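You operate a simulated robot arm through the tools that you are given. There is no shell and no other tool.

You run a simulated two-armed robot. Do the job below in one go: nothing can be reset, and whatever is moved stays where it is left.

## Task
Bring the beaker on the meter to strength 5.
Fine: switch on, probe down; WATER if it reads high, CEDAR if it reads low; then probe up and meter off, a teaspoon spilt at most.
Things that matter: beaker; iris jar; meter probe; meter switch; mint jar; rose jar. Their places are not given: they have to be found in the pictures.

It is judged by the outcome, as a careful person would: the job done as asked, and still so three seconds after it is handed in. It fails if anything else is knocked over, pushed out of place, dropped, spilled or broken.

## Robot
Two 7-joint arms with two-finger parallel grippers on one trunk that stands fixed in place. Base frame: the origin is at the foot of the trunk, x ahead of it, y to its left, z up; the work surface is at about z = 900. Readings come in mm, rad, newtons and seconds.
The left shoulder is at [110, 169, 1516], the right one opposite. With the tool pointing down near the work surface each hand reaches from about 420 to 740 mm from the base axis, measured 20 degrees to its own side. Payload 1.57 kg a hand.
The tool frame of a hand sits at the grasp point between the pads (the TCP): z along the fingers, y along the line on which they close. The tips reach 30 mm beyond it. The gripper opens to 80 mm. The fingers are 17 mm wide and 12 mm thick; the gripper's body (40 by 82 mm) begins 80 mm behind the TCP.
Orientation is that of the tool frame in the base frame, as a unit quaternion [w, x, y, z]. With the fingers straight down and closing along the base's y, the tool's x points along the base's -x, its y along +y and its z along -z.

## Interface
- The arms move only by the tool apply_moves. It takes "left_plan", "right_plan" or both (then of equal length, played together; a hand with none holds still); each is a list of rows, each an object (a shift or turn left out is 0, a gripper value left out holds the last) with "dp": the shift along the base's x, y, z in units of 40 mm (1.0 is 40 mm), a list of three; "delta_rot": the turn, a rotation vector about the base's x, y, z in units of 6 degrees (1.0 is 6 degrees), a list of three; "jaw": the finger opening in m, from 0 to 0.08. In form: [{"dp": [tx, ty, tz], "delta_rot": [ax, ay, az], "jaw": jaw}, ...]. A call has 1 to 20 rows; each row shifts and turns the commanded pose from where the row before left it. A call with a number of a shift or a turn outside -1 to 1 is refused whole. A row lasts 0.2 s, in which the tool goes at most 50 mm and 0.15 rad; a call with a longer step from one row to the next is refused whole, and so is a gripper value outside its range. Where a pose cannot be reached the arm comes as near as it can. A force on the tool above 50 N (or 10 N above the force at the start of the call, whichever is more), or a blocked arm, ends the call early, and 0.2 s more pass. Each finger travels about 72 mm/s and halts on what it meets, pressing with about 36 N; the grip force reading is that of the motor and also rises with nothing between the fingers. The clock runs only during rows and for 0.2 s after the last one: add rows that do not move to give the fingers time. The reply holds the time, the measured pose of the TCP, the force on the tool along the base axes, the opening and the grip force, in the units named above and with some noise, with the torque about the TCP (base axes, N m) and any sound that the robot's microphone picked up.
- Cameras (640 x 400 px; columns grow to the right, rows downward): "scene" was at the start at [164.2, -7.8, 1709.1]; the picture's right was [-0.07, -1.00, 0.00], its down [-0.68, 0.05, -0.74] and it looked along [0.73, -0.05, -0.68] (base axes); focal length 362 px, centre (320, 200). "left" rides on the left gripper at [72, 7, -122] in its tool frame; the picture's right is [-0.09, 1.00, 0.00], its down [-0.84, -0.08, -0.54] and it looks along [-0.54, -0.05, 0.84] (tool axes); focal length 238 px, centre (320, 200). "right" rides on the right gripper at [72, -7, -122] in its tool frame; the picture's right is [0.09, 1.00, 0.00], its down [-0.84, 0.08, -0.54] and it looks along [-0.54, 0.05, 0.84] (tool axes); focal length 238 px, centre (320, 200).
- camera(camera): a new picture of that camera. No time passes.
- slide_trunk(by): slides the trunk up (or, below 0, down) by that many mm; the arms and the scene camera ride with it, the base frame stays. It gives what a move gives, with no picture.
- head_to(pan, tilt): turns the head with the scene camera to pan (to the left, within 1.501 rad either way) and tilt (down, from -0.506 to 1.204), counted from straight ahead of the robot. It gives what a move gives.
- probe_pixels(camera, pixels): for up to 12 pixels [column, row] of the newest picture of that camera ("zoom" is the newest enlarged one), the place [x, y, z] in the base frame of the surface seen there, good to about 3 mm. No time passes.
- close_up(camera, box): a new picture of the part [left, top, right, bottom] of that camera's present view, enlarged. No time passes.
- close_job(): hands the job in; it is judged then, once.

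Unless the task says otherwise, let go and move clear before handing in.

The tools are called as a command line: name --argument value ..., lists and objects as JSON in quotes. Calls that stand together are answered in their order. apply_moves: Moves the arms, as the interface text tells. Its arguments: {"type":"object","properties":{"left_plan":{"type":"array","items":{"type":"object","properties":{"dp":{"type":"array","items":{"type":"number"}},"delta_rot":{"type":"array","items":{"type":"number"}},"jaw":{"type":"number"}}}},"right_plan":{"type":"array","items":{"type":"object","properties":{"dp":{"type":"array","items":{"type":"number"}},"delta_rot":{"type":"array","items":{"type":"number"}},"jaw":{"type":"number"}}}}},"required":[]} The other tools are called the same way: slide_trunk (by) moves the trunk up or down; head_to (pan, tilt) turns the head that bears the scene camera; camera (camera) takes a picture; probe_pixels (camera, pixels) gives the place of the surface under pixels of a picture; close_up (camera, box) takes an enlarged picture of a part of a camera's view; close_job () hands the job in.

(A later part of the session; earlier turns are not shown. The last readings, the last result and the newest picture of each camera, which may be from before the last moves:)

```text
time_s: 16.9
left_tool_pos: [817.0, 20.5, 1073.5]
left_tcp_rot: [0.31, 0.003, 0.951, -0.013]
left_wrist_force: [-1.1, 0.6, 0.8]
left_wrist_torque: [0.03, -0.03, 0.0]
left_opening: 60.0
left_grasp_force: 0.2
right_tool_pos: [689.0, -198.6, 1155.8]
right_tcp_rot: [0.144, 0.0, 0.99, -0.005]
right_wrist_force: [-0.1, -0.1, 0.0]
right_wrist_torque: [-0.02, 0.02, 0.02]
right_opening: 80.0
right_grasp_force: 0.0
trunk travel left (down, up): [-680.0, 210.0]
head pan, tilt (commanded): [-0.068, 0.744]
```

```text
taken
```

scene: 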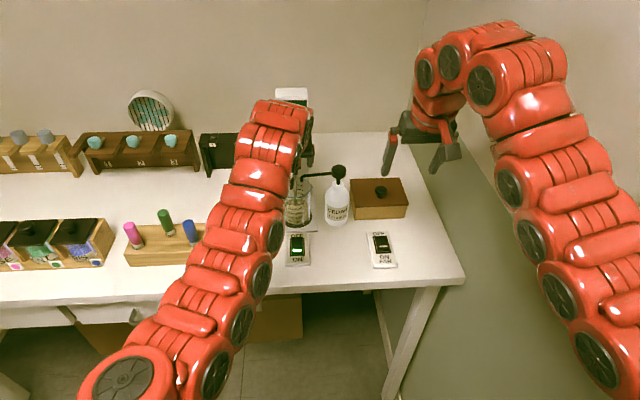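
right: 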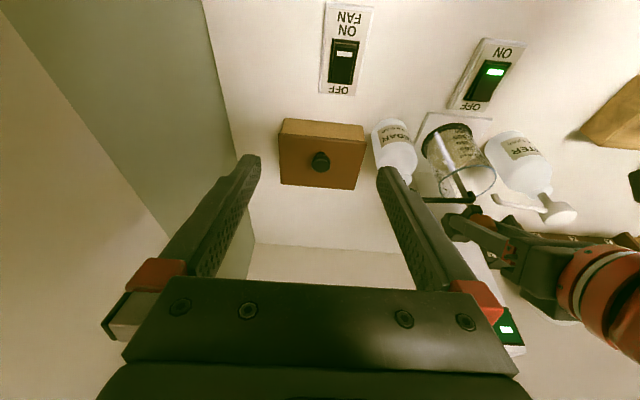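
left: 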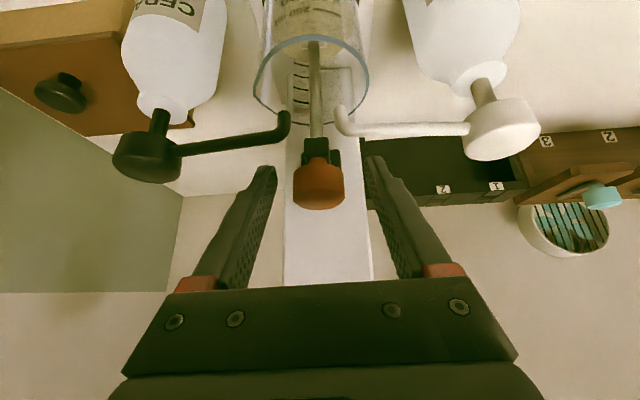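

The knob stayed put when released. Now I'll undo the right hand's tilt and shift so that its elbow comes off the wall.

apply_moves --right_plan '[{"dp": [-0.15, 0, -0.3], "delta_rot": [0, 1, 0]}, {"dp": [-0.15, 0, -0.3], "delta_rot": [0, 1, 0]}, {"dp": [-0.15, 0, -0.3], "delta_rot": [0, 0.76, 0]}, {"dp": [0, 0, 0]}]'

camera --camera "scene"

camera --camera "left"

```text
time_s: 17.9
left_tool_pos: [817.2, 8.5, 1075.2]
left_tcp_rot: [0.311, 0.005, 0.95, -0.007]
left_wrist_force: [0.1, -0.2, -1.3]
left_wrist_torque: [0.01, 0.01, 0.0]
left_opening: 60.2
left_grasp_force: 0.0
right_tool_pos: [669.7, -213.5, 1119.9]
right_tcp_rot: [0.001, 0.002, 1.0, 0.002]
right_wrist_force: [-0.2, -0.4, 0.4]
right_wrist_torque: [0.03, 0.0, 0.01]
right_opening: 80.3
right_grasp_force: 0.1
trunk travel left (down, up): [-680.0, 210.0]
head pan, tilt (commanded): [-0.068, 0.744]
```

```text
taken
```

scene: 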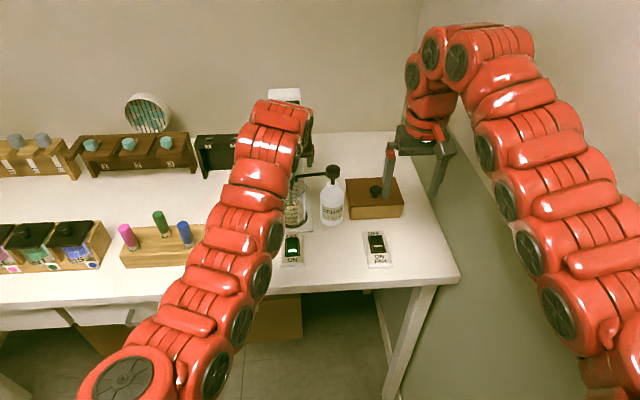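

```text
taken
```

left: 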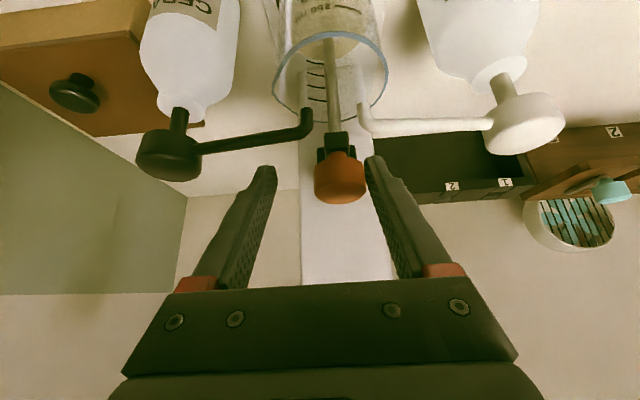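

The scene view is back to normal, so the wall contact is gone. The left hand now sits 10 mm off to the right at y=8.5, so I'll recentre it on the knob, grip again, and lower gently to find the bottom stop.

apply_moves --left_plan '[{"dp": [0.05, 0.27, 0]}, {"dp": [0, 0, 0], "jaw": 0.045}, {"dp": [0, 0, 0], "jaw": 0.025}, {"dp": [0, 0, 0]}, {"dp": [0, 0, 0]}]'

camera --camera "left"

```text
time_s: 19.1
left_tool_pos: [819.7, 20.3, 1075.8]
left_tcp_rot: [0.312, 0.006, 0.95, -0.008]
left_wrist_force: [0.7, 3.4, -0.7]
left_wrist_torque: [0.68, -0.04, 0.0]
left_opening: 31.0
left_grasp_force: 39.6
right_tool_pos: [670.0, -212.3, 1119.6]
right_tcp_rot: [0.002, 0.001, 1.0, 0.0]
right_wrist_force: [-0.2, -0.6, 0.3]
right_wrist_torque: [0.01, 0.01, -0.05]
right_opening: 80.0
right_grasp_force: 0.1
trunk travel left (down, up): [-680.0, 210.0]
head pan, tilt (commanded): [-0.068, 0.744]
```

```text
taken
```

left: 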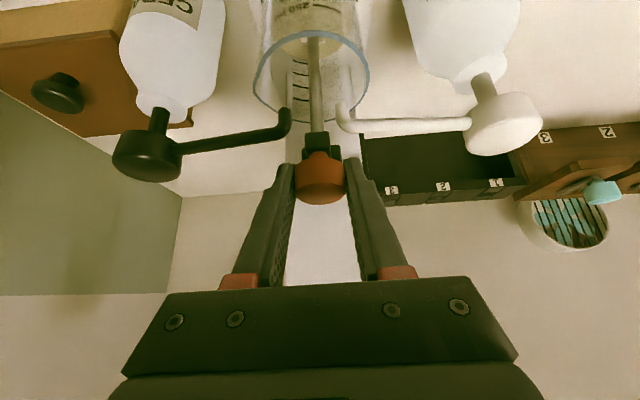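

The grip is centred with low side force. I'll lower in 4 mm steps.

apply_moves --left_plan '[{"dp": [0, 0, -0.1]}, {"dp": [0, 0, -0.1]}, {"dp": [0, 0, -0.1]}, {"dp": [0, 0, 0]}]'

camera --camera "left"

```text
time_s: 20.1
left_tool_pos: [819.2, 21.0, 1064.7]
left_tcp_rot: [0.313, 0.005, 0.95, -0.007]
left_wrist_force: [2.7, 3.8, -0.8]
left_wrist_torque: [0.63, -0.47, 0.03]
left_opening: 31.1
left_grasp_force: 40.1
right_tool_pos: [669.6, -210.9, 1119.5]
right_tcp_rot: [0.002, 0.002, 1.0, 0.001]
right_wrist_force: [0.3, -1.0, -0.2]
right_wrist_torque: [0.0, 0.0, 0.03]
right_opening: 80.2
right_grasp_force: 0.1
trunk travel left (down, up): [-680.0, 210.0]
head pan, tilt (commanded): [-0.068, 0.744]
```

```text
taken
```

left: 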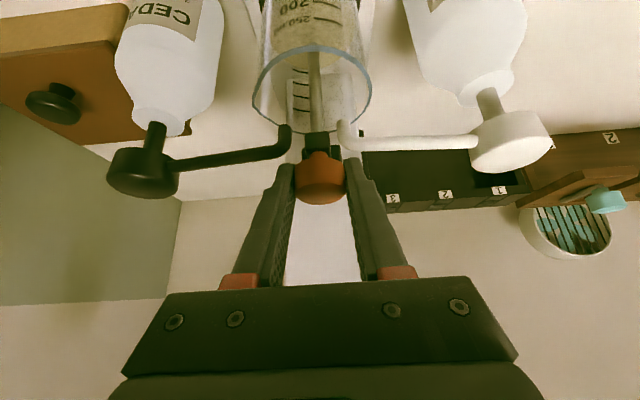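

There's still no stop, and by my estimate the rod tip is near z≈924, deep in the liquid. I'll let go and back off to read the display.

apply_moves --left_plan '[{"dp": [0, 0, 0], "jaw": 0.045}, {"dp": [0, 0, 0], "jaw": 0.06}, {"dp": [-0.55, 0, 0.78]}, {"dp": [-0.55, 0, 0.78]}, {"dp": [-0.5, 0, 0.8]}, {"dp": [-0.2, 0, 0.9]}, {"dp": [0, 0, 0]}]'

camera --camera "left"

camera --camera "scene"

```text
time_s: 21.7
left_tool_pos: [749.1, 20.4, 1194.7]
left_tcp_rot: [0.311, 0.006, 0.95, -0.007]
left_wrist_force: [0.3, 0.0, 0.0]
left_wrist_torque: [0.02, -0.02, 0.0]
left_opening: 59.9
left_grasp_force: 0.0
right_tool_pos: [669.2, -212.9, 1119.5]
right_tcp_rot: [0.002, 0.002, 1.0, 0.001]
right_wrist_force: [0.2, -0.4, 0.6]
right_wrist_torque: [-0.02, 0.0, -0.02]
right_opening: 80.2
right_grasp_force: 0.1
trunk travel left (down, up): [-680.0, 210.0]
head pan, tilt (commanded): [-0.068, 0.744]
```

```text
taken
```

left: 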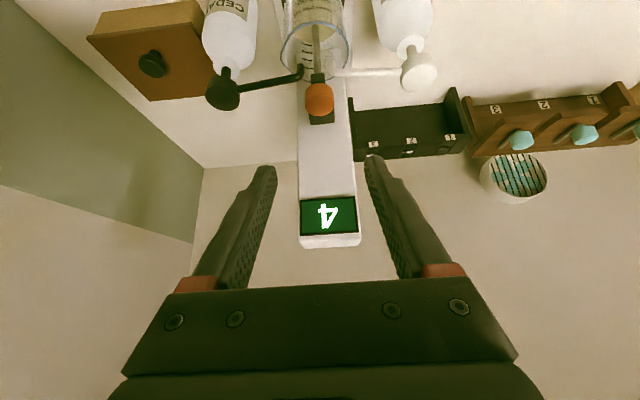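

```text
taken
```

scene: 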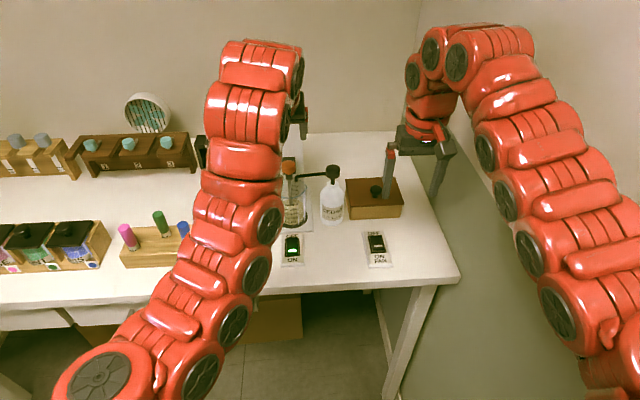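

The display now shows a digit at left-camera pixel (328,215), upside down from this camera. I'll enlarge it to read it.

close_up --camera "left" --box '[280, 180, 380, 260]'

close_up --camera "left" --box '[180, 0, 460, 180]'

```text
5.00 times, centred on (330, 220) of left
```

zoom: 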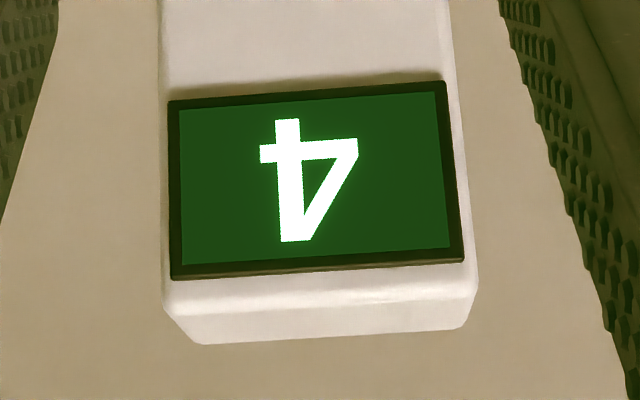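

```text
2.22 times, centred on (320, 90) of left
```

zoom: 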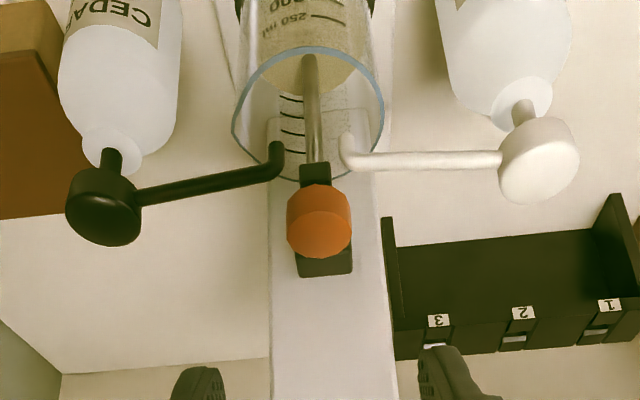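

The display reads 4, so it's low and CEDAR is needed. I'll park the left hand at y≈200 so the view to the display is open, then bring the right hand, kept vertical to stay off the wall, in front of the CEDAR pump.

apply_moves --left_plan '[{"dp": [0, 0.9, 0.1]}, {"dp": [0, 0.9, 0.1]}, {"dp": [0, 0.9, 0.1]}, {"dp": [0, 0.9, 0]}, {"dp": [0, 0.9, 0]}, {"dp": [0, 0, 0]}]'

apply_moves --right_plan '[{"dp": [0.3, 0.6, 0.6], "jaw": 0.04}, {"dp": [0.3, 0.6, 0.6], "jaw": 0.0}, {"dp": [0.4, 0.6, 0]}, {"dp": [0.4, 0.6, 0]}, {"dp": [0.4, 0.5, 0]}, {"dp": [0, 0, 0]}]'

camera --camera "scene"

camera --camera "right"

```text
time_s: 23.1
left_tool_pos: [748.9, 199.6, 1207.1]
left_tcp_rot: [0.312, 0.007, 0.95, -0.008]
left_wrist_force: [-1.0, 0.4, 0.8]
left_wrist_torque: [0.02, -0.03, -0.03]
left_opening: 60.0
left_grasp_force: 0.1
right_tool_pos: [669.5, -213.2, 1119.9]
right_tcp_rot: [0.001, 0.001, 1.0, 0.002]
right_wrist_force: [-0.3, 0.0, 0.3]
right_wrist_torque: [-0.01, 0.0, 0.02]
right_opening: 79.8
right_grasp_force: 0.2
trunk travel left (down, up): [-680.0, 210.0]
head pan, tilt (commanded): [-0.068, 0.744]
```

```text
time_s: 24.5
left_tool_pos: [747.5, 202.1, 1207.6]
left_tcp_rot: [0.311, 0.005, 0.95, -0.007]
left_wrist_force: [0.1, 0.5, -0.4]
left_wrist_torque: [0.0, 0.0, 0.01]
left_opening: 60.0
left_grasp_force: 0.2
right_tool_pos: [710.4, -137.6, 1128.5]
right_tcp_rot: [0.001, 0.001, 1.0, 0.001]
right_wrist_force: [-0.3, 0.2, -0.2]
right_wrist_torque: [0.0, -0.01, 0.02]
right_opening: 0.0
right_grasp_force: 21.7
right hand out of reach, approached as far as the arm can: row 1, 2, 3, 4, 5
trunk travel left (down, up): [-680.0, 210.0]
head pan, tilt (commanded): [-0.068, 0.744]
```

```text
taken
```

scene: 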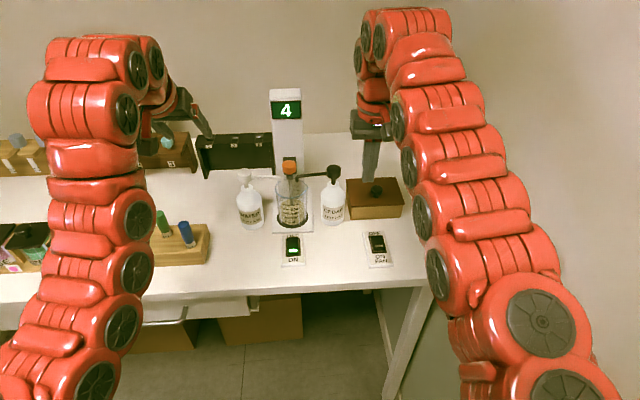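

```text
taken
```

right: 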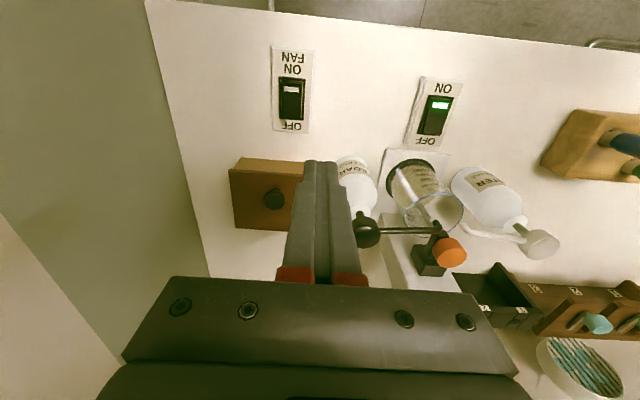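

The scene view shows 4 clearly on the display at (286,110). The right hand stopped at (710,-138,1128) because the vertical pose limits its reach, so I'll tilt it forward while moving it forward and inward, which keeps the wrist roughly in place. I'll check for wall contact partway.

apply_moves --right_plan '[{"dp": [0.5, 0.23, 0], "delta_rot": [0, -1, 0]}, {"dp": [0.5, 0.23, 0], "delta_rot": [0, -1, 0]}, {"dp": [0.4, 0.23, 0], "delta_rot": [0, -1, 0]}, {"dp": [0, 0, 0]}]'

camera --camera "scene"

camera --camera "right"

```text
time_s: 25.5
left_tool_pos: [749.5, 200.1, 1207.0]
left_tcp_rot: [0.311, 0.005, 0.95, -0.007]
left_wrist_force: [1.4, -0.7, -1.0]
left_wrist_torque: [-0.01, -0.02, -0.03]
left_opening: 60.1
left_grasp_force: 0.0
right_tool_pos: [766.5, -110.9, 1129.4]
right_tcp_rot: [0.158, 0.001, 0.987, 0.002]
right_wrist_force: [-0.3, -0.2, 0.5]
right_wrist_torque: [0.02, 0.02, 0.02]
right_opening: 0.0
right_grasp_force: 21.5
trunk travel left (down, up): [-680.0, 210.0]
head pan, tilt (commanded): [-0.068, 0.744]
```

```text
taken
```

scene: 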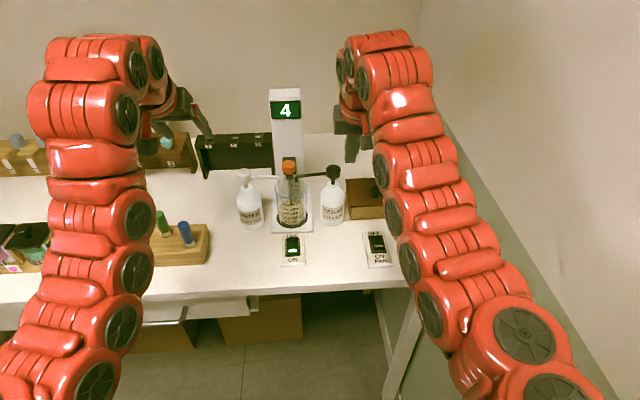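

```text
taken
```

right: 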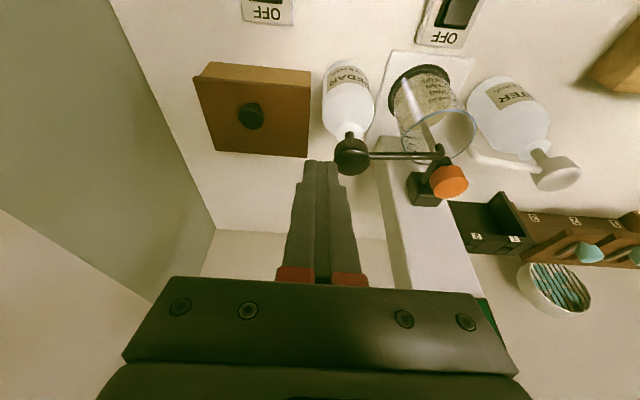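

The right hand is at (766,-111,1129) with no wall contact, and the CEDAR head shows at (352,155) just beyond the fingertips. I'll measure the head's top.

close_up --camera "right" --box '[300, 110, 400, 200]'

probe_pixels --camera "right" --pixels '[[352, 140], [352, 148], [352, 155], [352, 163], [352, 170], [340, 155], [364, 155], [345, 165], [360, 165], [380, 155], [400, 156], [430, 156]]'

```text
4.44 times, centred on (350, 155) of right
```

zoom: 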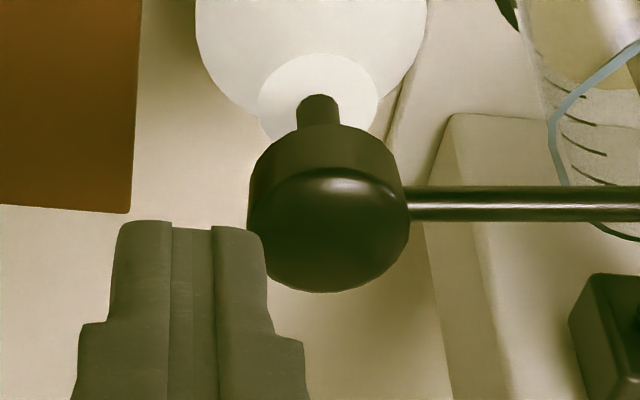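

```text
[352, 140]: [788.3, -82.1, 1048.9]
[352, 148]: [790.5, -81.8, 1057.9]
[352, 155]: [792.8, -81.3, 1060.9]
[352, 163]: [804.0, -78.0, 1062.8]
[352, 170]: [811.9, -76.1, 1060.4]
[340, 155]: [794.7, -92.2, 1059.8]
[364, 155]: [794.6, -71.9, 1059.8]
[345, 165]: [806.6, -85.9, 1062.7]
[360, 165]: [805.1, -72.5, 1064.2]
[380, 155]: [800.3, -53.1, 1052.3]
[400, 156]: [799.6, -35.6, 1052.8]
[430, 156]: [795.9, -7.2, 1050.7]
```

The head's top is near z≈1063, centred at about (803,-80), and the spout runs from there into the beaker. I'll place the closed fingertips right above the head's centre.

apply_moves --right_plan '[{"dp": [0.35, 0.38, 0], "delta_rot": [0, -1, 0]}, {"dp": [0.36, 0.38, -0.3], "delta_rot": [0, -1, 0]}, {"dp": [0, 0, 0]}]'

close_up --camera "right" --box '[240, 80, 460, 260]'

camera --camera "scene"

```text
time_s: 26.3
left_tool_pos: [749.9, 198.8, 1207.0]
left_tcp_rot: [0.312, 0.006, 0.95, -0.008]
left_wrist_force: [-0.4, 0.0, 0.7]
left_wrist_torque: [0.0, 0.04, -0.01]
left_opening: 60.1
left_grasp_force: 0.0
right_tool_pos: [796.2, -78.9, 1117.4]
right_tcp_rot: [0.261, 0.002, 0.965, 0.001]
right_wrist_force: [0.6, -0.5, 0.6]
right_wrist_torque: [0.03, 0.0, -0.01]
right_opening: 0.0
right_grasp_force: 21.2
trunk travel left (down, up): [-680.0, 210.0]
head pan, tilt (commanded): [-0.068, 0.744]
```

```text
2.22 times, centred on (350, 170) of right
```

zoom: 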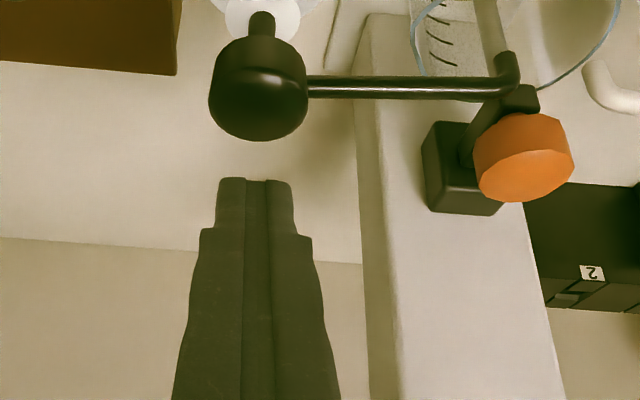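

```text
taken
```

scene: 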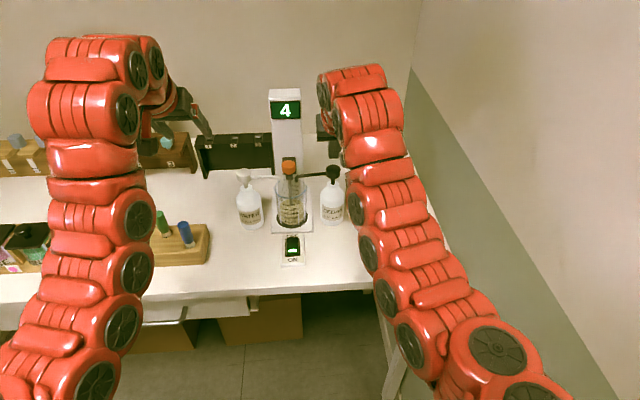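

From the camera's slant the tips look beyond the head, but by geometry the lower tip edge is at x≈804, above its centre. I'll confirm with readings on the fingertips themselves.

probe_pixels --camera "zoom" --pixels '[[232, 184], [258, 184], [285, 186], [258, 100], [258, 125], [222, 100], [298, 100], [258, 70]]'

```text
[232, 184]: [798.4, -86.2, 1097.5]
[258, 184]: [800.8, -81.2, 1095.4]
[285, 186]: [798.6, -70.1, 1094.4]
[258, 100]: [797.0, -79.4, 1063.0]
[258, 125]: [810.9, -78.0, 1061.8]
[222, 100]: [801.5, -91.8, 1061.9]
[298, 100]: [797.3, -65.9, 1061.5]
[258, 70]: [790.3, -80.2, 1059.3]
```

The tips are at y≈-79 directly over the head, whose top is z≈1062. I'll press down gently in small steps and listen and watch the force.

apply_moves --right_plan '[{"dp": [0, 0, -0.45]}, {"dp": [0, 0, -0.1]}, {"dp": [0, 0, -0.1]}, {"dp": [0, 0, -0.1]}, {"dp": [0, 0, 0]}]'

close_up --camera "right" --box '[240, 80, 460, 260]'

```text
time_s: 27.5
left_tool_pos: [749.0, 200.5, 1207.3]
left_tcp_rot: [0.312, 0.005, 0.95, -0.007]
left_wrist_force: [0.3, -0.4, -0.1]
left_wrist_torque: [-0.01, 0.0, -0.01]
left_opening: 59.8
left_grasp_force: 0.0
right_tool_pos: [794.7, -79.7, 1089.4]
right_tcp_rot: [0.261, 0.002, 0.965, 0.001]
right_wrist_force: [1.2, -0.3, 2.6]
right_wrist_torque: [-0.03, 0.0, -0.02]
right_opening: 0.2
right_grasp_force: 21.3
trunk travel left (down, up): [-680.0, 210.0]
head pan, tilt (commanded): [-0.068, 0.744]
```

```text
2.22 times, centred on (350, 170) of right
```

zoom: 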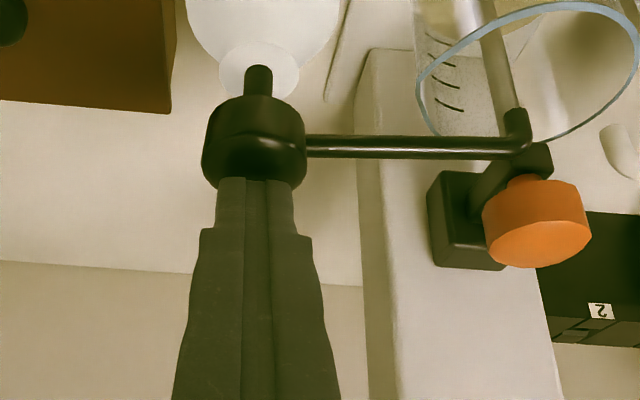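

The tips are now touching the head with 2.6 N. I'll press on in 4 mm steps.

apply_moves --right_plan '[{"dp": [0, 0, -0.1]}, {"dp": [0, 0, -0.1]}, {"dp": [0, 0, -0.1]}, {"dp": [0, 0, 0]}]'

close_up --camera "right" --box '[240, 80, 460, 260]'

close_up --camera "scene" --box '[225, 75, 405, 245]'

```text
time_s: 28.5
left_tool_pos: [748.1, 200.2, 1208.1]
left_tcp_rot: [0.313, 0.005, 0.95, -0.007]
left_wrist_force: [0.0, -0.2, 0.4]
left_wrist_torque: [-0.02, 0.02, -0.02]
left_opening: 60.1
left_grasp_force: 0.0
right_tool_pos: [794.7, -79.1, 1077.5]
right_tcp_rot: [0.262, 0.001, 0.965, 0.001]
right_wrist_force: [3.2, -0.4, 11.2]
right_wrist_torque: [-0.02, -0.2, -0.02]
right_opening: 0.1
right_grasp_force: 21.7
trunk travel left (down, up): [-680.0, 210.0]
head pan, tilt (commanded): [-0.068, 0.744]
```

```text
2.22 times, centred on (350, 170) of right
```

zoom: 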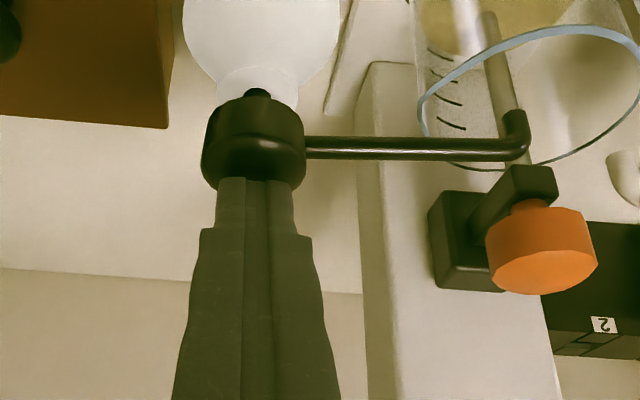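

```text
2.35 times, centred on (315, 160) of scene
```

zoom: 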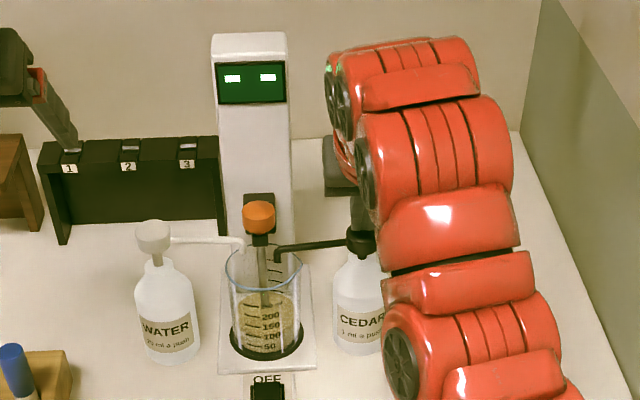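

The head has gone down about 14 mm with 11 N, and the display has gone to dashes, perhaps while it settles. There's still a little stem showing at zoom pixel (258,93), so I'll finish the stroke carefully.

apply_moves --right_plan '[{"dp": [0, 0, -0.06]}, {"dp": [0, 0, -0.06]}, {"dp": [0, 0, 0]}]'

close_up --camera "scene" --box '[225, 75, 405, 245]'

```text
time_s: 29.3
left_tool_pos: [746.9, 201.1, 1210.1]
left_tcp_rot: [0.313, 0.006, 0.95, -0.007]
left_wrist_force: [0.3, 0.2, 0.3]
left_wrist_torque: [-0.05, -0.02, 0.01]
left_opening: 60.1
left_grasp_force: 0.1
right_tool_pos: [792.2, -78.5, 1077.3]
right_tcp_rot: [0.265, 0.001, 0.964, 0.001]
right_wrist_force: [12.4, -2.5, 31.4]
right_wrist_torque: [-0.07, -0.66, -0.01]
right_opening: 0.3
right_grasp_force: 21.4
trunk travel left (down, up): [-680.0, 210.0]
head pan, tilt (commanded): [-0.068, 0.744]
```

```text
2.35 times, centred on (315, 160) of scene
```

zoom: 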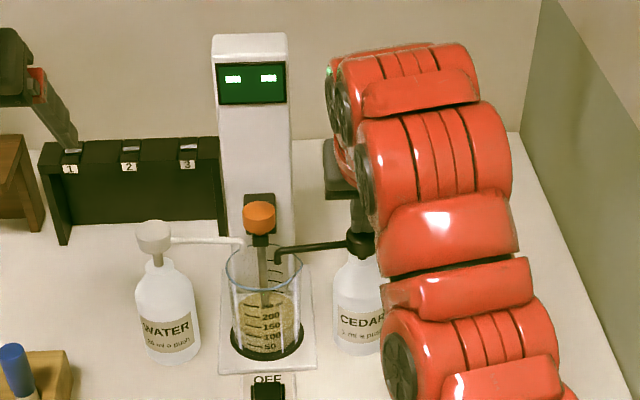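

The head hit its bottom stop (31 N at TCP z 1077), so that's one full push. I'll lift clear so it springs back, then wait for the meter to settle.

apply_moves --right_plan '[{"dp": [0, 0, 0.1]}, {"dp": [0, 0, 0.25]}, {"dp": [0, 0, 0.35]}, {"dp": [0, 0, 0.2]}, {"dp": [0, 0, 0]}, {"dp": [0, 0, 0]}, {"dp": [0, 0, 0]}]'

close_up --camera "scene" --box '[225, 75, 405, 245]'

close_up --camera "right" --box '[240, 80, 460, 260]'

```text
time_s: 30.9
left_tool_pos: [748.9, 198.8, 1207.4]
left_tcp_rot: [0.312, 0.006, 0.95, -0.007]
left_wrist_force: [-0.2, -1.0, -1.0]
left_wrist_torque: [-0.01, -0.02, 0.0]
left_opening: 60.0
left_grasp_force: 0.1
right_tool_pos: [794.1, -79.8, 1108.6]
right_tcp_rot: [0.26, 0.001, 0.966, 0.002]
right_wrist_force: [-0.2, 0.6, 0.5]
right_wrist_torque: [0.01, 0.04, -0.06]
right_opening: 0.1
right_grasp_force: 21.5
trunk travel left (down, up): [-680.0, 210.0]
head pan, tilt (commanded): [-0.068, 0.744]
```

```text
2.35 times, centred on (315, 160) of scene
```

zoom: 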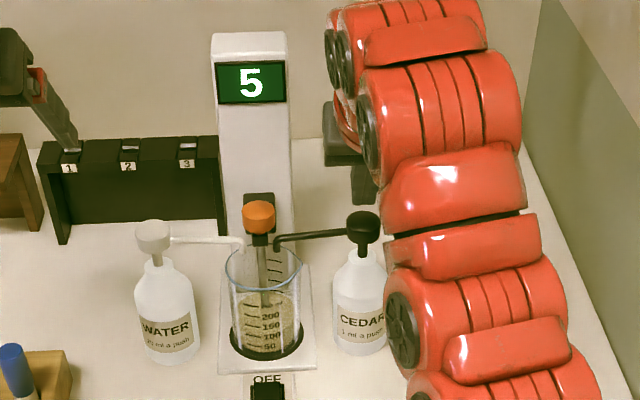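

```text
2.22 times, centred on (350, 170) of right
```

zoom: 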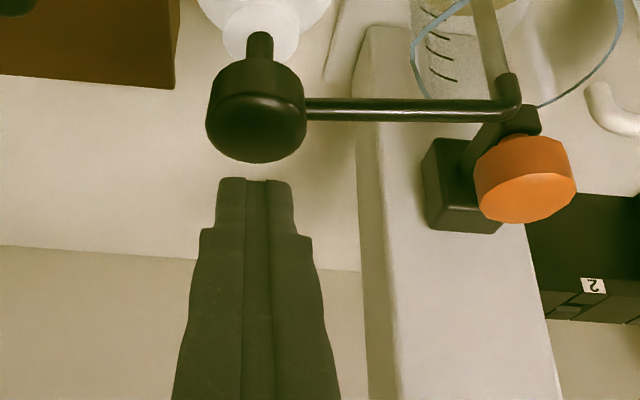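

The display now reads 5 after one push of CEDAR. I'll wait a couple of seconds to be sure it's settled, backing the right hand away in the meantime.

apply_moves --right_plan '[{"dp": [-0.2, 0, 0.8]}, {"dp": [-0.3, -0.3, 0.4]}, {"dp": [0, 0, 0]}, {"dp": [0, 0, 0]}, {"dp": [0, 0, 0]}, {"dp": [0, 0, 0]}, {"dp": [0, 0, 0]}, {"dp": [0, 0, 0]}, {"dp": [0, 0, 0]}, {"dp": [0, 0, 0]}]'

camera --camera "scene"

close_up --camera "scene" --box '[245, 75, 345, 240]'

```text
time_s: 33.1
left_tool_pos: [749.3, 199.7, 1205.9]
left_tcp_rot: [0.311, 0.005, 0.95, -0.006]
left_wrist_force: [-0.7, -0.5, 0.1]
left_wrist_torque: [-0.02, 0.02, -0.01]
left_opening: 59.9
left_grasp_force: 0.0
right_tool_pos: [773.9, -90.8, 1155.6]
right_tcp_rot: [0.261, 0.001, 0.965, 0.002]
right_wrist_force: [0.6, 0.0, 0.2]
right_wrist_torque: [0.0, 0.0, 0.0]
right_opening: 0.0
right_grasp_force: 21.7
trunk travel left (down, up): [-680.0, 210.0]
head pan, tilt (commanded): [-0.068, 0.744]
```

```text
taken
```

scene: 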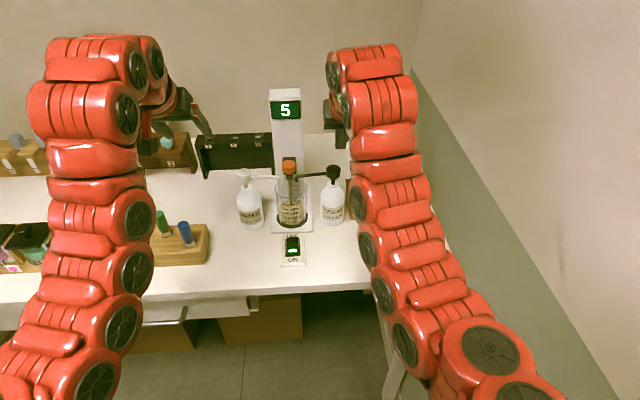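

```text
2.42 times, centred on (295, 158) of scene
```

zoom: 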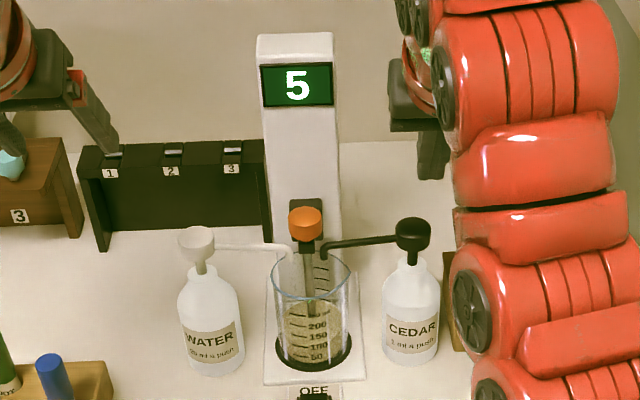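

The reading holds at 5. Next I'll take the right hand back the way it came, untilting as it retreats to stay off the wall, to make room for the left hand at the probe knob.

apply_moves --right_plan '[{"dp": [-0.3, -0.2, -0.1], "delta_rot": [0, 1, 0]}, {"dp": [-0.3, -0.2, -0.15], "delta_rot": [0, 1, 0]}, {"dp": [-0.35, -0.25, -0.15], "delta_rot": [0, 1, 0]}, {"dp": [-0.35, -0.25, -0.15], "delta_rot": [0, 1, 0]}, {"dp": [-0.35, -0.25, -0.15], "delta_rot": [0, 1, 0]}, {"dp": [-0.4, -0.6, -0.1]}, {"dp": [-0.4, -0.6, -0.1]}, {"dp": [-0.2, -0.6, 0]}, {"dp": [0, 0, 0]}]'

camera --camera "scene"

camera --camera "left"

```text
time_s: 35.1
left_tool_pos: [750.1, 199.6, 1206.3]
left_tcp_rot: [0.312, 0.005, 0.95, -0.007]
left_wrist_force: [-0.5, 0.8, 0.0]
left_wrist_torque: [0.01, 0.01, 0.01]
left_opening: 60.1
left_grasp_force: 0.0
right_tool_pos: [670.0, -208.5, 1121.1]
right_tcp_rot: [0.002, 0.002, 1.0, 0.001]
right_wrist_force: [-0.1, 0.4, 0.3]
right_wrist_torque: [0.02, 0.01, -0.01]
right_opening: 0.0
right_grasp_force: 21.2
trunk travel left (down, up): [-680.0, 210.0]
head pan, tilt (commanded): [-0.068, 0.744]
```

```text
taken
```

scene: 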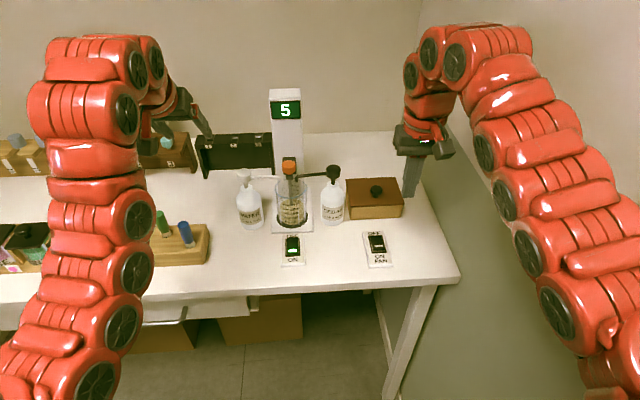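

```text
taken
```

left: 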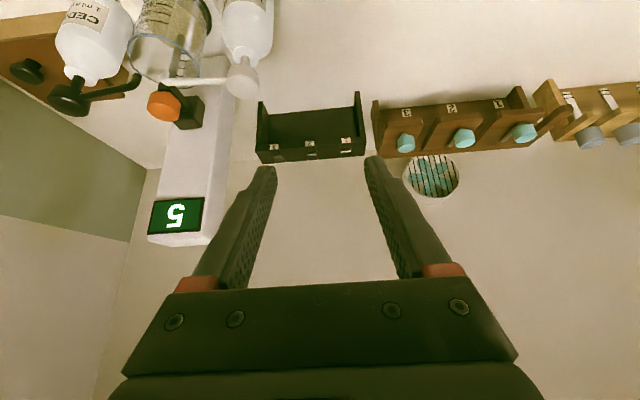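

The display still shows 5 and the right hand is back at its safe spot. I'll bring the left hand back over to the knob, reversing the earlier retreat.

apply_moves --left_plan '[{"dp": [0, -0.9, -0.1]}, {"dp": [0, -0.9, -0.1]}, {"dp": [0, -0.9, -0.1]}, {"dp": [0, -0.9, 0]}, {"dp": [0, -0.88, 0]}, {"dp": [0.2, 0, -0.9]}, {"dp": [0.5, 0, -0.8]}, {"dp": [0, 0, 0]}]'

camera --camera "left"

```text
time_s: 36.9
left_tool_pos: [774.6, 18.1, 1127.0]
left_tcp_rot: [0.312, 0.006, 0.95, -0.007]
left_wrist_force: [0.5, 0.3, 0.1]
left_wrist_torque: [-0.05, 0.03, 0.01]
left_opening: 60.1
left_grasp_force: 0.1
right_tool_pos: [667.3, -208.7, 1121.6]
right_tcp_rot: [0.001, 0.002, 1.0, 0.001]
right_wrist_force: [0.3, 0.2, -0.1]
right_wrist_torque: [0.01, -0.05, 0.01]
right_opening: 0.0
right_grasp_force: 21.4
trunk travel left (down, up): [-680.0, 210.0]
head pan, tilt (commanded): [-0.068, 0.744]
```

```text
taken
```

left: 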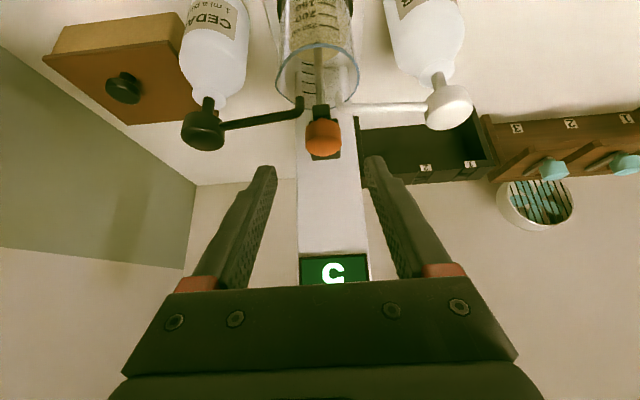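

The knob is centred at (323,138). I'll advance the last 75 mm along the fingers and grip it.

apply_moves --left_plan '[{"dp": [0.555, 0.03, -0.775]}, {"dp": [0.555, 0.03, -0.765]}, {"dp": [0, 0, 0], "jaw": 0.045}, {"dp": [0, 0, 0], "jaw": 0.025}, {"dp": [0, 0, 0]}, {"dp": [0, 0, 0]}]'

camera --camera "left"

```text
time_s: 38.3
left_tool_pos: [819.2, 19.9, 1063.9]
left_tcp_rot: [0.311, 0.006, 0.95, -0.007]
left_wrist_force: [-1.1, -2.6, -1.2]
left_wrist_torque: [0.56, 0.04, -0.04]
left_opening: 31.0
left_grasp_force: 39.7
right_tool_pos: [670.6, -209.1, 1120.7]
right_tcp_rot: [0.002, 0.002, 1.0, 0.001]
right_wrist_force: [0.9, -0.2, 0.4]
right_wrist_torque: [-0.04, -0.02, 0.0]
right_opening: 0.1
right_grasp_force: 21.5
trunk travel left (down, up): [-680.0, 210.0]
head pan, tilt (commanded): [-0.068, 0.744]
```

```text
taken
```

left: 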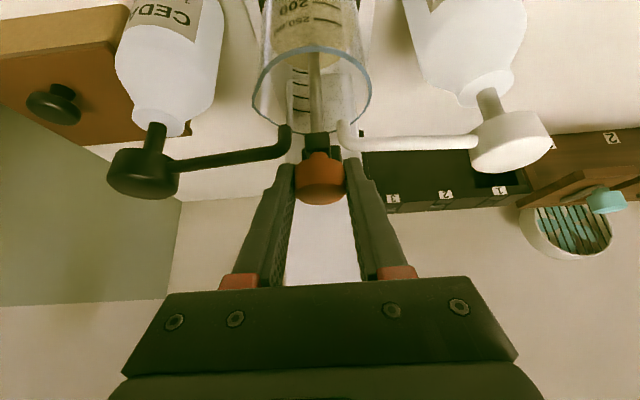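

The grip is good at 31.0 mm with low side forces. I'll raise the probe smoothly by 90 mm and check for the upper stop.

apply_moves --left_plan '[{"dp": [0, 0, 0.25]}, {"dp": [0, 0, 0.25]}, {"dp": [0, 0, 0.25]}, {"dp": [0, 0, 0.25]}, {"dp": [0, 0, 0.25]}, {"dp": [0, 0, 0.25]}, {"dp": [0, 0, 0.25]}, {"dp": [0, 0, 0.25]}, {"dp": [0, 0, 0.25]}, {"dp": [0, 0, 0]}]'

camera --camera "left"

```text
time_s: 40.5
left_tool_pos: [819.3, 19.8, 1154.6]
left_tcp_rot: [0.312, 0.006, 0.95, -0.007]
left_wrist_force: [-1.7, -9.5, 0.2]
left_wrist_torque: [0.55, 0.17, -0.05]
left_opening: 31.0
left_grasp_force: 39.9
right_tool_pos: [668.9, -210.8, 1121.1]
right_tcp_rot: [0.002, 0.002, 1.0, 0.001]
right_wrist_force: [-0.1, 0.9, 0.4]
right_wrist_torque: [-0.02, -0.02, -0.01]
right_opening: 0.0
right_grasp_force: 21.4
trunk travel left (down, up): [-680.0, 210.0]
head pan, tilt (commanded): [-0.068, 0.744]
```

```text
taken
```

left: 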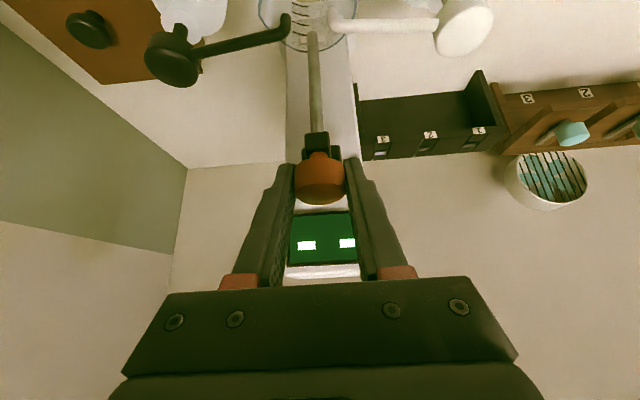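

The display is back to dashes and the probe is out of the liquid. The knob started about 6 mm higher, so I'll raise it the rest of the way in small steps.

apply_moves --left_plan '[{"dp": [0, 0, 0.08]}, {"dp": [0, 0, 0.08]}, {"dp": [0, 0, 0]}]'

close_up --camera "left" --box '[240, 120, 400, 280]'

```text
time_s: 41.3
left_tool_pos: [819.7, 19.4, 1160.9]
left_tcp_rot: [0.312, 0.007, 0.95, -0.007]
left_wrist_force: [-2.2, -11.9, -0.5]
left_wrist_torque: [0.49, 0.36, -0.04]
left_opening: 31.1
left_grasp_force: 40.4
right_tool_pos: [669.2, -210.4, 1120.4]
right_tcp_rot: [0.002, 0.002, 1.0, 0.002]
right_wrist_force: [-0.5, 0.3, -1.5]
right_wrist_torque: [0.04, 0.03, 0.03]
right_opening: 0.0
right_grasp_force: 21.1
trunk travel left (down, up): [-680.0, 210.0]
head pan, tilt (commanded): [-0.068, 0.744]
```

```text
2.50 times, centred on (320, 200) of left
```

zoom: 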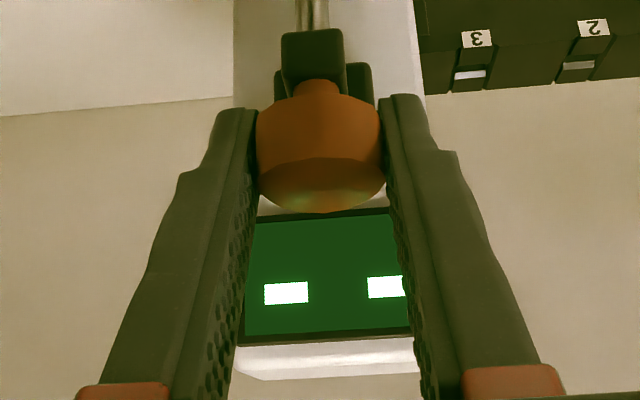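

The knob is back at its starting height. I'll let go, back off along the fingers, and check that the knob stays up.

apply_moves --left_plan '[{"dp": [0, 0, 0], "jaw": 0.045}, {"dp": [0, 0, 0], "jaw": 0.06}, {"dp": [-0.29, 0, 0.39]}, {"dp": [-0.5, 0, 0.68]}, {"dp": [-0.5, 0, 0.3]}, {"dp": [0, 0.8, 0]}, {"dp": [0, 0.8, 0]}, {"dp": [0, 0, 0]}]'

camera --camera "scene"

close_up --camera "scene" --box '[225, 75, 405, 275]'

probe_pixels --camera "scene" --pixels '[[287, 122], [288, 129], [286, 110], [293, 250], [292, 240]]'

```text
time_s: 43.1
left_tool_pos: [768.6, 85.0, 1215.0]
left_tcp_rot: [0.312, 0.005, 0.95, -0.006]
left_wrist_force: [0.1, 0.0, 0.2]
left_wrist_torque: [0.03, 0.01, 0.02]
left_opening: 60.0
left_grasp_force: 0.0
right_tool_pos: [668.3, -209.1, 1120.6]
right_tcp_rot: [0.001, 0.002, 1.0, 0.002]
right_wrist_force: [0.8, -0.2, 0.4]
right_wrist_torque: [0.0, 0.01, 0.06]
right_opening: 0.0
right_grasp_force: 21.2
trunk travel left (down, up): [-680.0, 210.0]
head pan, tilt (commanded): [-0.068, 0.744]
```

```text
taken
```

scene: 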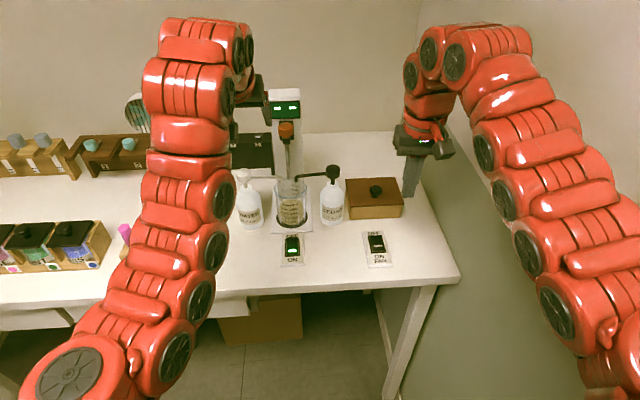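

```text
2.00 times, centred on (315, 175) of scene
```

zoom: 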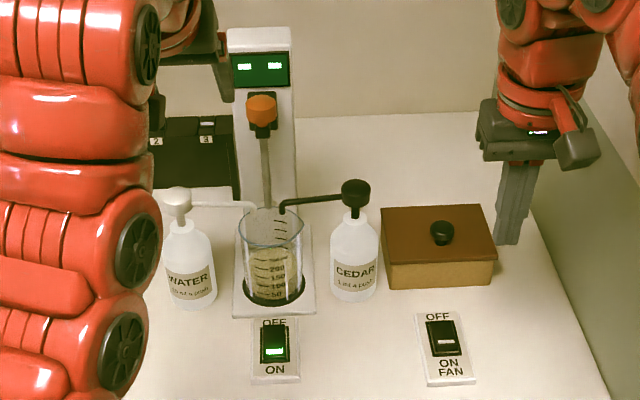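

```text
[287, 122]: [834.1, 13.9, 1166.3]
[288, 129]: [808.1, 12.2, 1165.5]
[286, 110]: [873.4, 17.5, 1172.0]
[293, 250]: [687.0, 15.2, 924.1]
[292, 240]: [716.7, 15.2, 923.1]
```

The knob is up again and the display shows dashes; only the switch is left. The left hand will retreat, untilt and come down in front of the rocker, with the jaw at 40 mm so that one finger is over it.

apply_moves --left_plan '[{"dp": [-0.8, 0, 0], "jaw": 0.04}, {"dp": [-0.1, -0.1, -0.7], "delta_rot": [0, 1, 0]}, {"dp": [-0.1, -0.2, -0.8], "delta_rot": [0, 1, 0]}, {"dp": [-0.2, -0.3, -0.8], "delta_rot": [0, 1, 0]}, {"dp": [-0.2, -0.3, -0.8], "delta_rot": [0, 1, 0]}, {"dp": [0, -0.1, -0.5]}, {"dp": [0, 0, 0]}]'

camera --camera "left"

```text
time_s: 44.7
left_tool_pos: [714.4, 47.2, 1073.4]
left_tcp_rot: [0.108, 0.004, 0.994, -0.008]
left_wrist_force: [-0.1, -0.2, -0.4]
left_wrist_torque: [-0.01, -0.01, -0.01]
left_opening: 40.0
left_grasp_force: 0.1
right_tool_pos: [669.6, -209.0, 1119.7]
right_tcp_rot: [0.002, 0.001, 1.0, 0.001]
right_wrist_force: [0.8, 0.0, -0.8]
right_wrist_torque: [0.01, 0.01, 0.01]
right_opening: 0.2
right_grasp_force: 21.3
trunk travel left (down, up): [-680.0, 210.0]
head pan, tilt (commanded): [-0.068, 0.744]
```

```text
taken
```

left: 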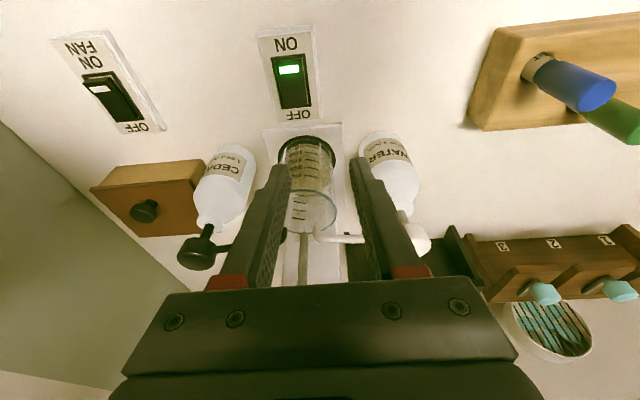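

The hand is at (714,47,1073), tilted 12°. I'll come down so the right-hand finger is just above the OFF half of the rocker, around x 710–727.

apply_moves --left_plan '[{"dp": [-0.02, -0.05, -0.9]}, {"dp": [-0.02, 0, -0.9]}, {"dp": [0, 0, -0.8]}, {"dp": [0, 0, 0]}]'

camera --camera "left"

close_up --camera "left" --box '[230, 60, 370, 220]'

probe_pixels --camera "zoom" --pixels '[[300, 90], [300, 120], [300, 150], [300, 180], [300, 210], [320, 200], [340, 200], [280, 200]]'

```text
time_s: 45.7
left_tool_pos: [709.7, 44.0, 968.6]
left_tcp_rot: [0.106, 0.004, 0.994, -0.008]
left_wrist_force: [0.0, -0.8, -0.1]
left_wrist_torque: [-0.04, -0.02, -0.01]
left_opening: 40.2
left_grasp_force: 0.1
right_tool_pos: [670.2, -209.0, 1121.2]
right_tcp_rot: [0.002, 0.001, 1.0, 0.001]
right_wrist_force: [0.6, -0.3, 0.9]
right_wrist_torque: [0.04, 0.03, -0.03]
right_opening: 0.2
right_grasp_force: 21.3
trunk travel left (down, up): [-680.0, 210.0]
head pan, tilt (commanded): [-0.068, 0.744]
```

```text
taken
```

left: 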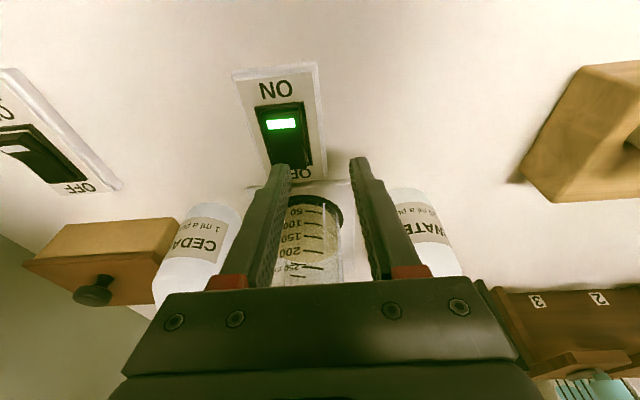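

```text
2.50 times, centred on (300, 140) of left
```

zoom: 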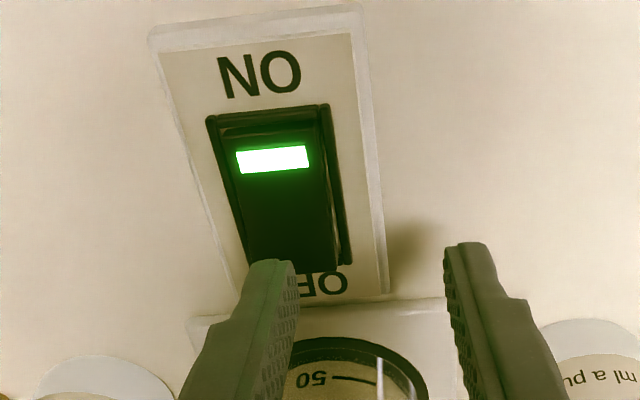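

```text
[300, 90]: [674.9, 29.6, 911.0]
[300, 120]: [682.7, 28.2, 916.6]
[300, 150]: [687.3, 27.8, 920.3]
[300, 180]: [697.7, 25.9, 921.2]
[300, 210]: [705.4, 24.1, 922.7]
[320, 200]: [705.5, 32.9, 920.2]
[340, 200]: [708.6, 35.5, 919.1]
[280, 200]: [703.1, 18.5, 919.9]
```

The tip is lined up over the OFF end, about 12 mm above it. I'll shift 3 mm forward and press down gently.

apply_moves --left_plan '[{"dp": [0.09, 0.02, 0]}, {"dp": [0, 0, -0.25]}, {"dp": [0, 0, -0.1]}, {"dp": [0, 0, -0.1]}, {"dp": [0, 0, -0.05]}, {"dp": [0, 0, 0]}]'

close_up --camera "left" --box '[230, 60, 370, 220]'

```text
time_s: 47.1
left_tool_pos: [712.0, 45.3, 952.4]
left_tcp_rot: [0.113, 0.004, 0.994, -0.009]
left_wrist_force: [8.8, 0.4, 39.5]
left_wrist_torque: [-0.92, -0.21, -0.24]
left_opening: 39.9
left_grasp_force: 0.0
right_tool_pos: [665.9, -208.7, 1123.2]
right_tcp_rot: [0.003, 0.001, 1.0, 0.001]
right_wrist_force: [-0.3, -0.1, 0.0]
right_wrist_torque: [0.01, 0.0, 0.0]
right_opening: 0.1
right_grasp_force: 21.6
trunk travel left (down, up): [-680.0, 210.0]
head pan, tilt (commanded): [-0.068, 0.744]
heard: click
```

```text
2.50 times, centred on (300, 140) of left
```

zoom: 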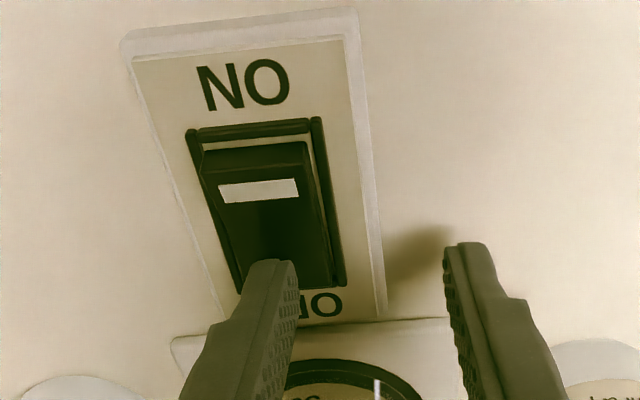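

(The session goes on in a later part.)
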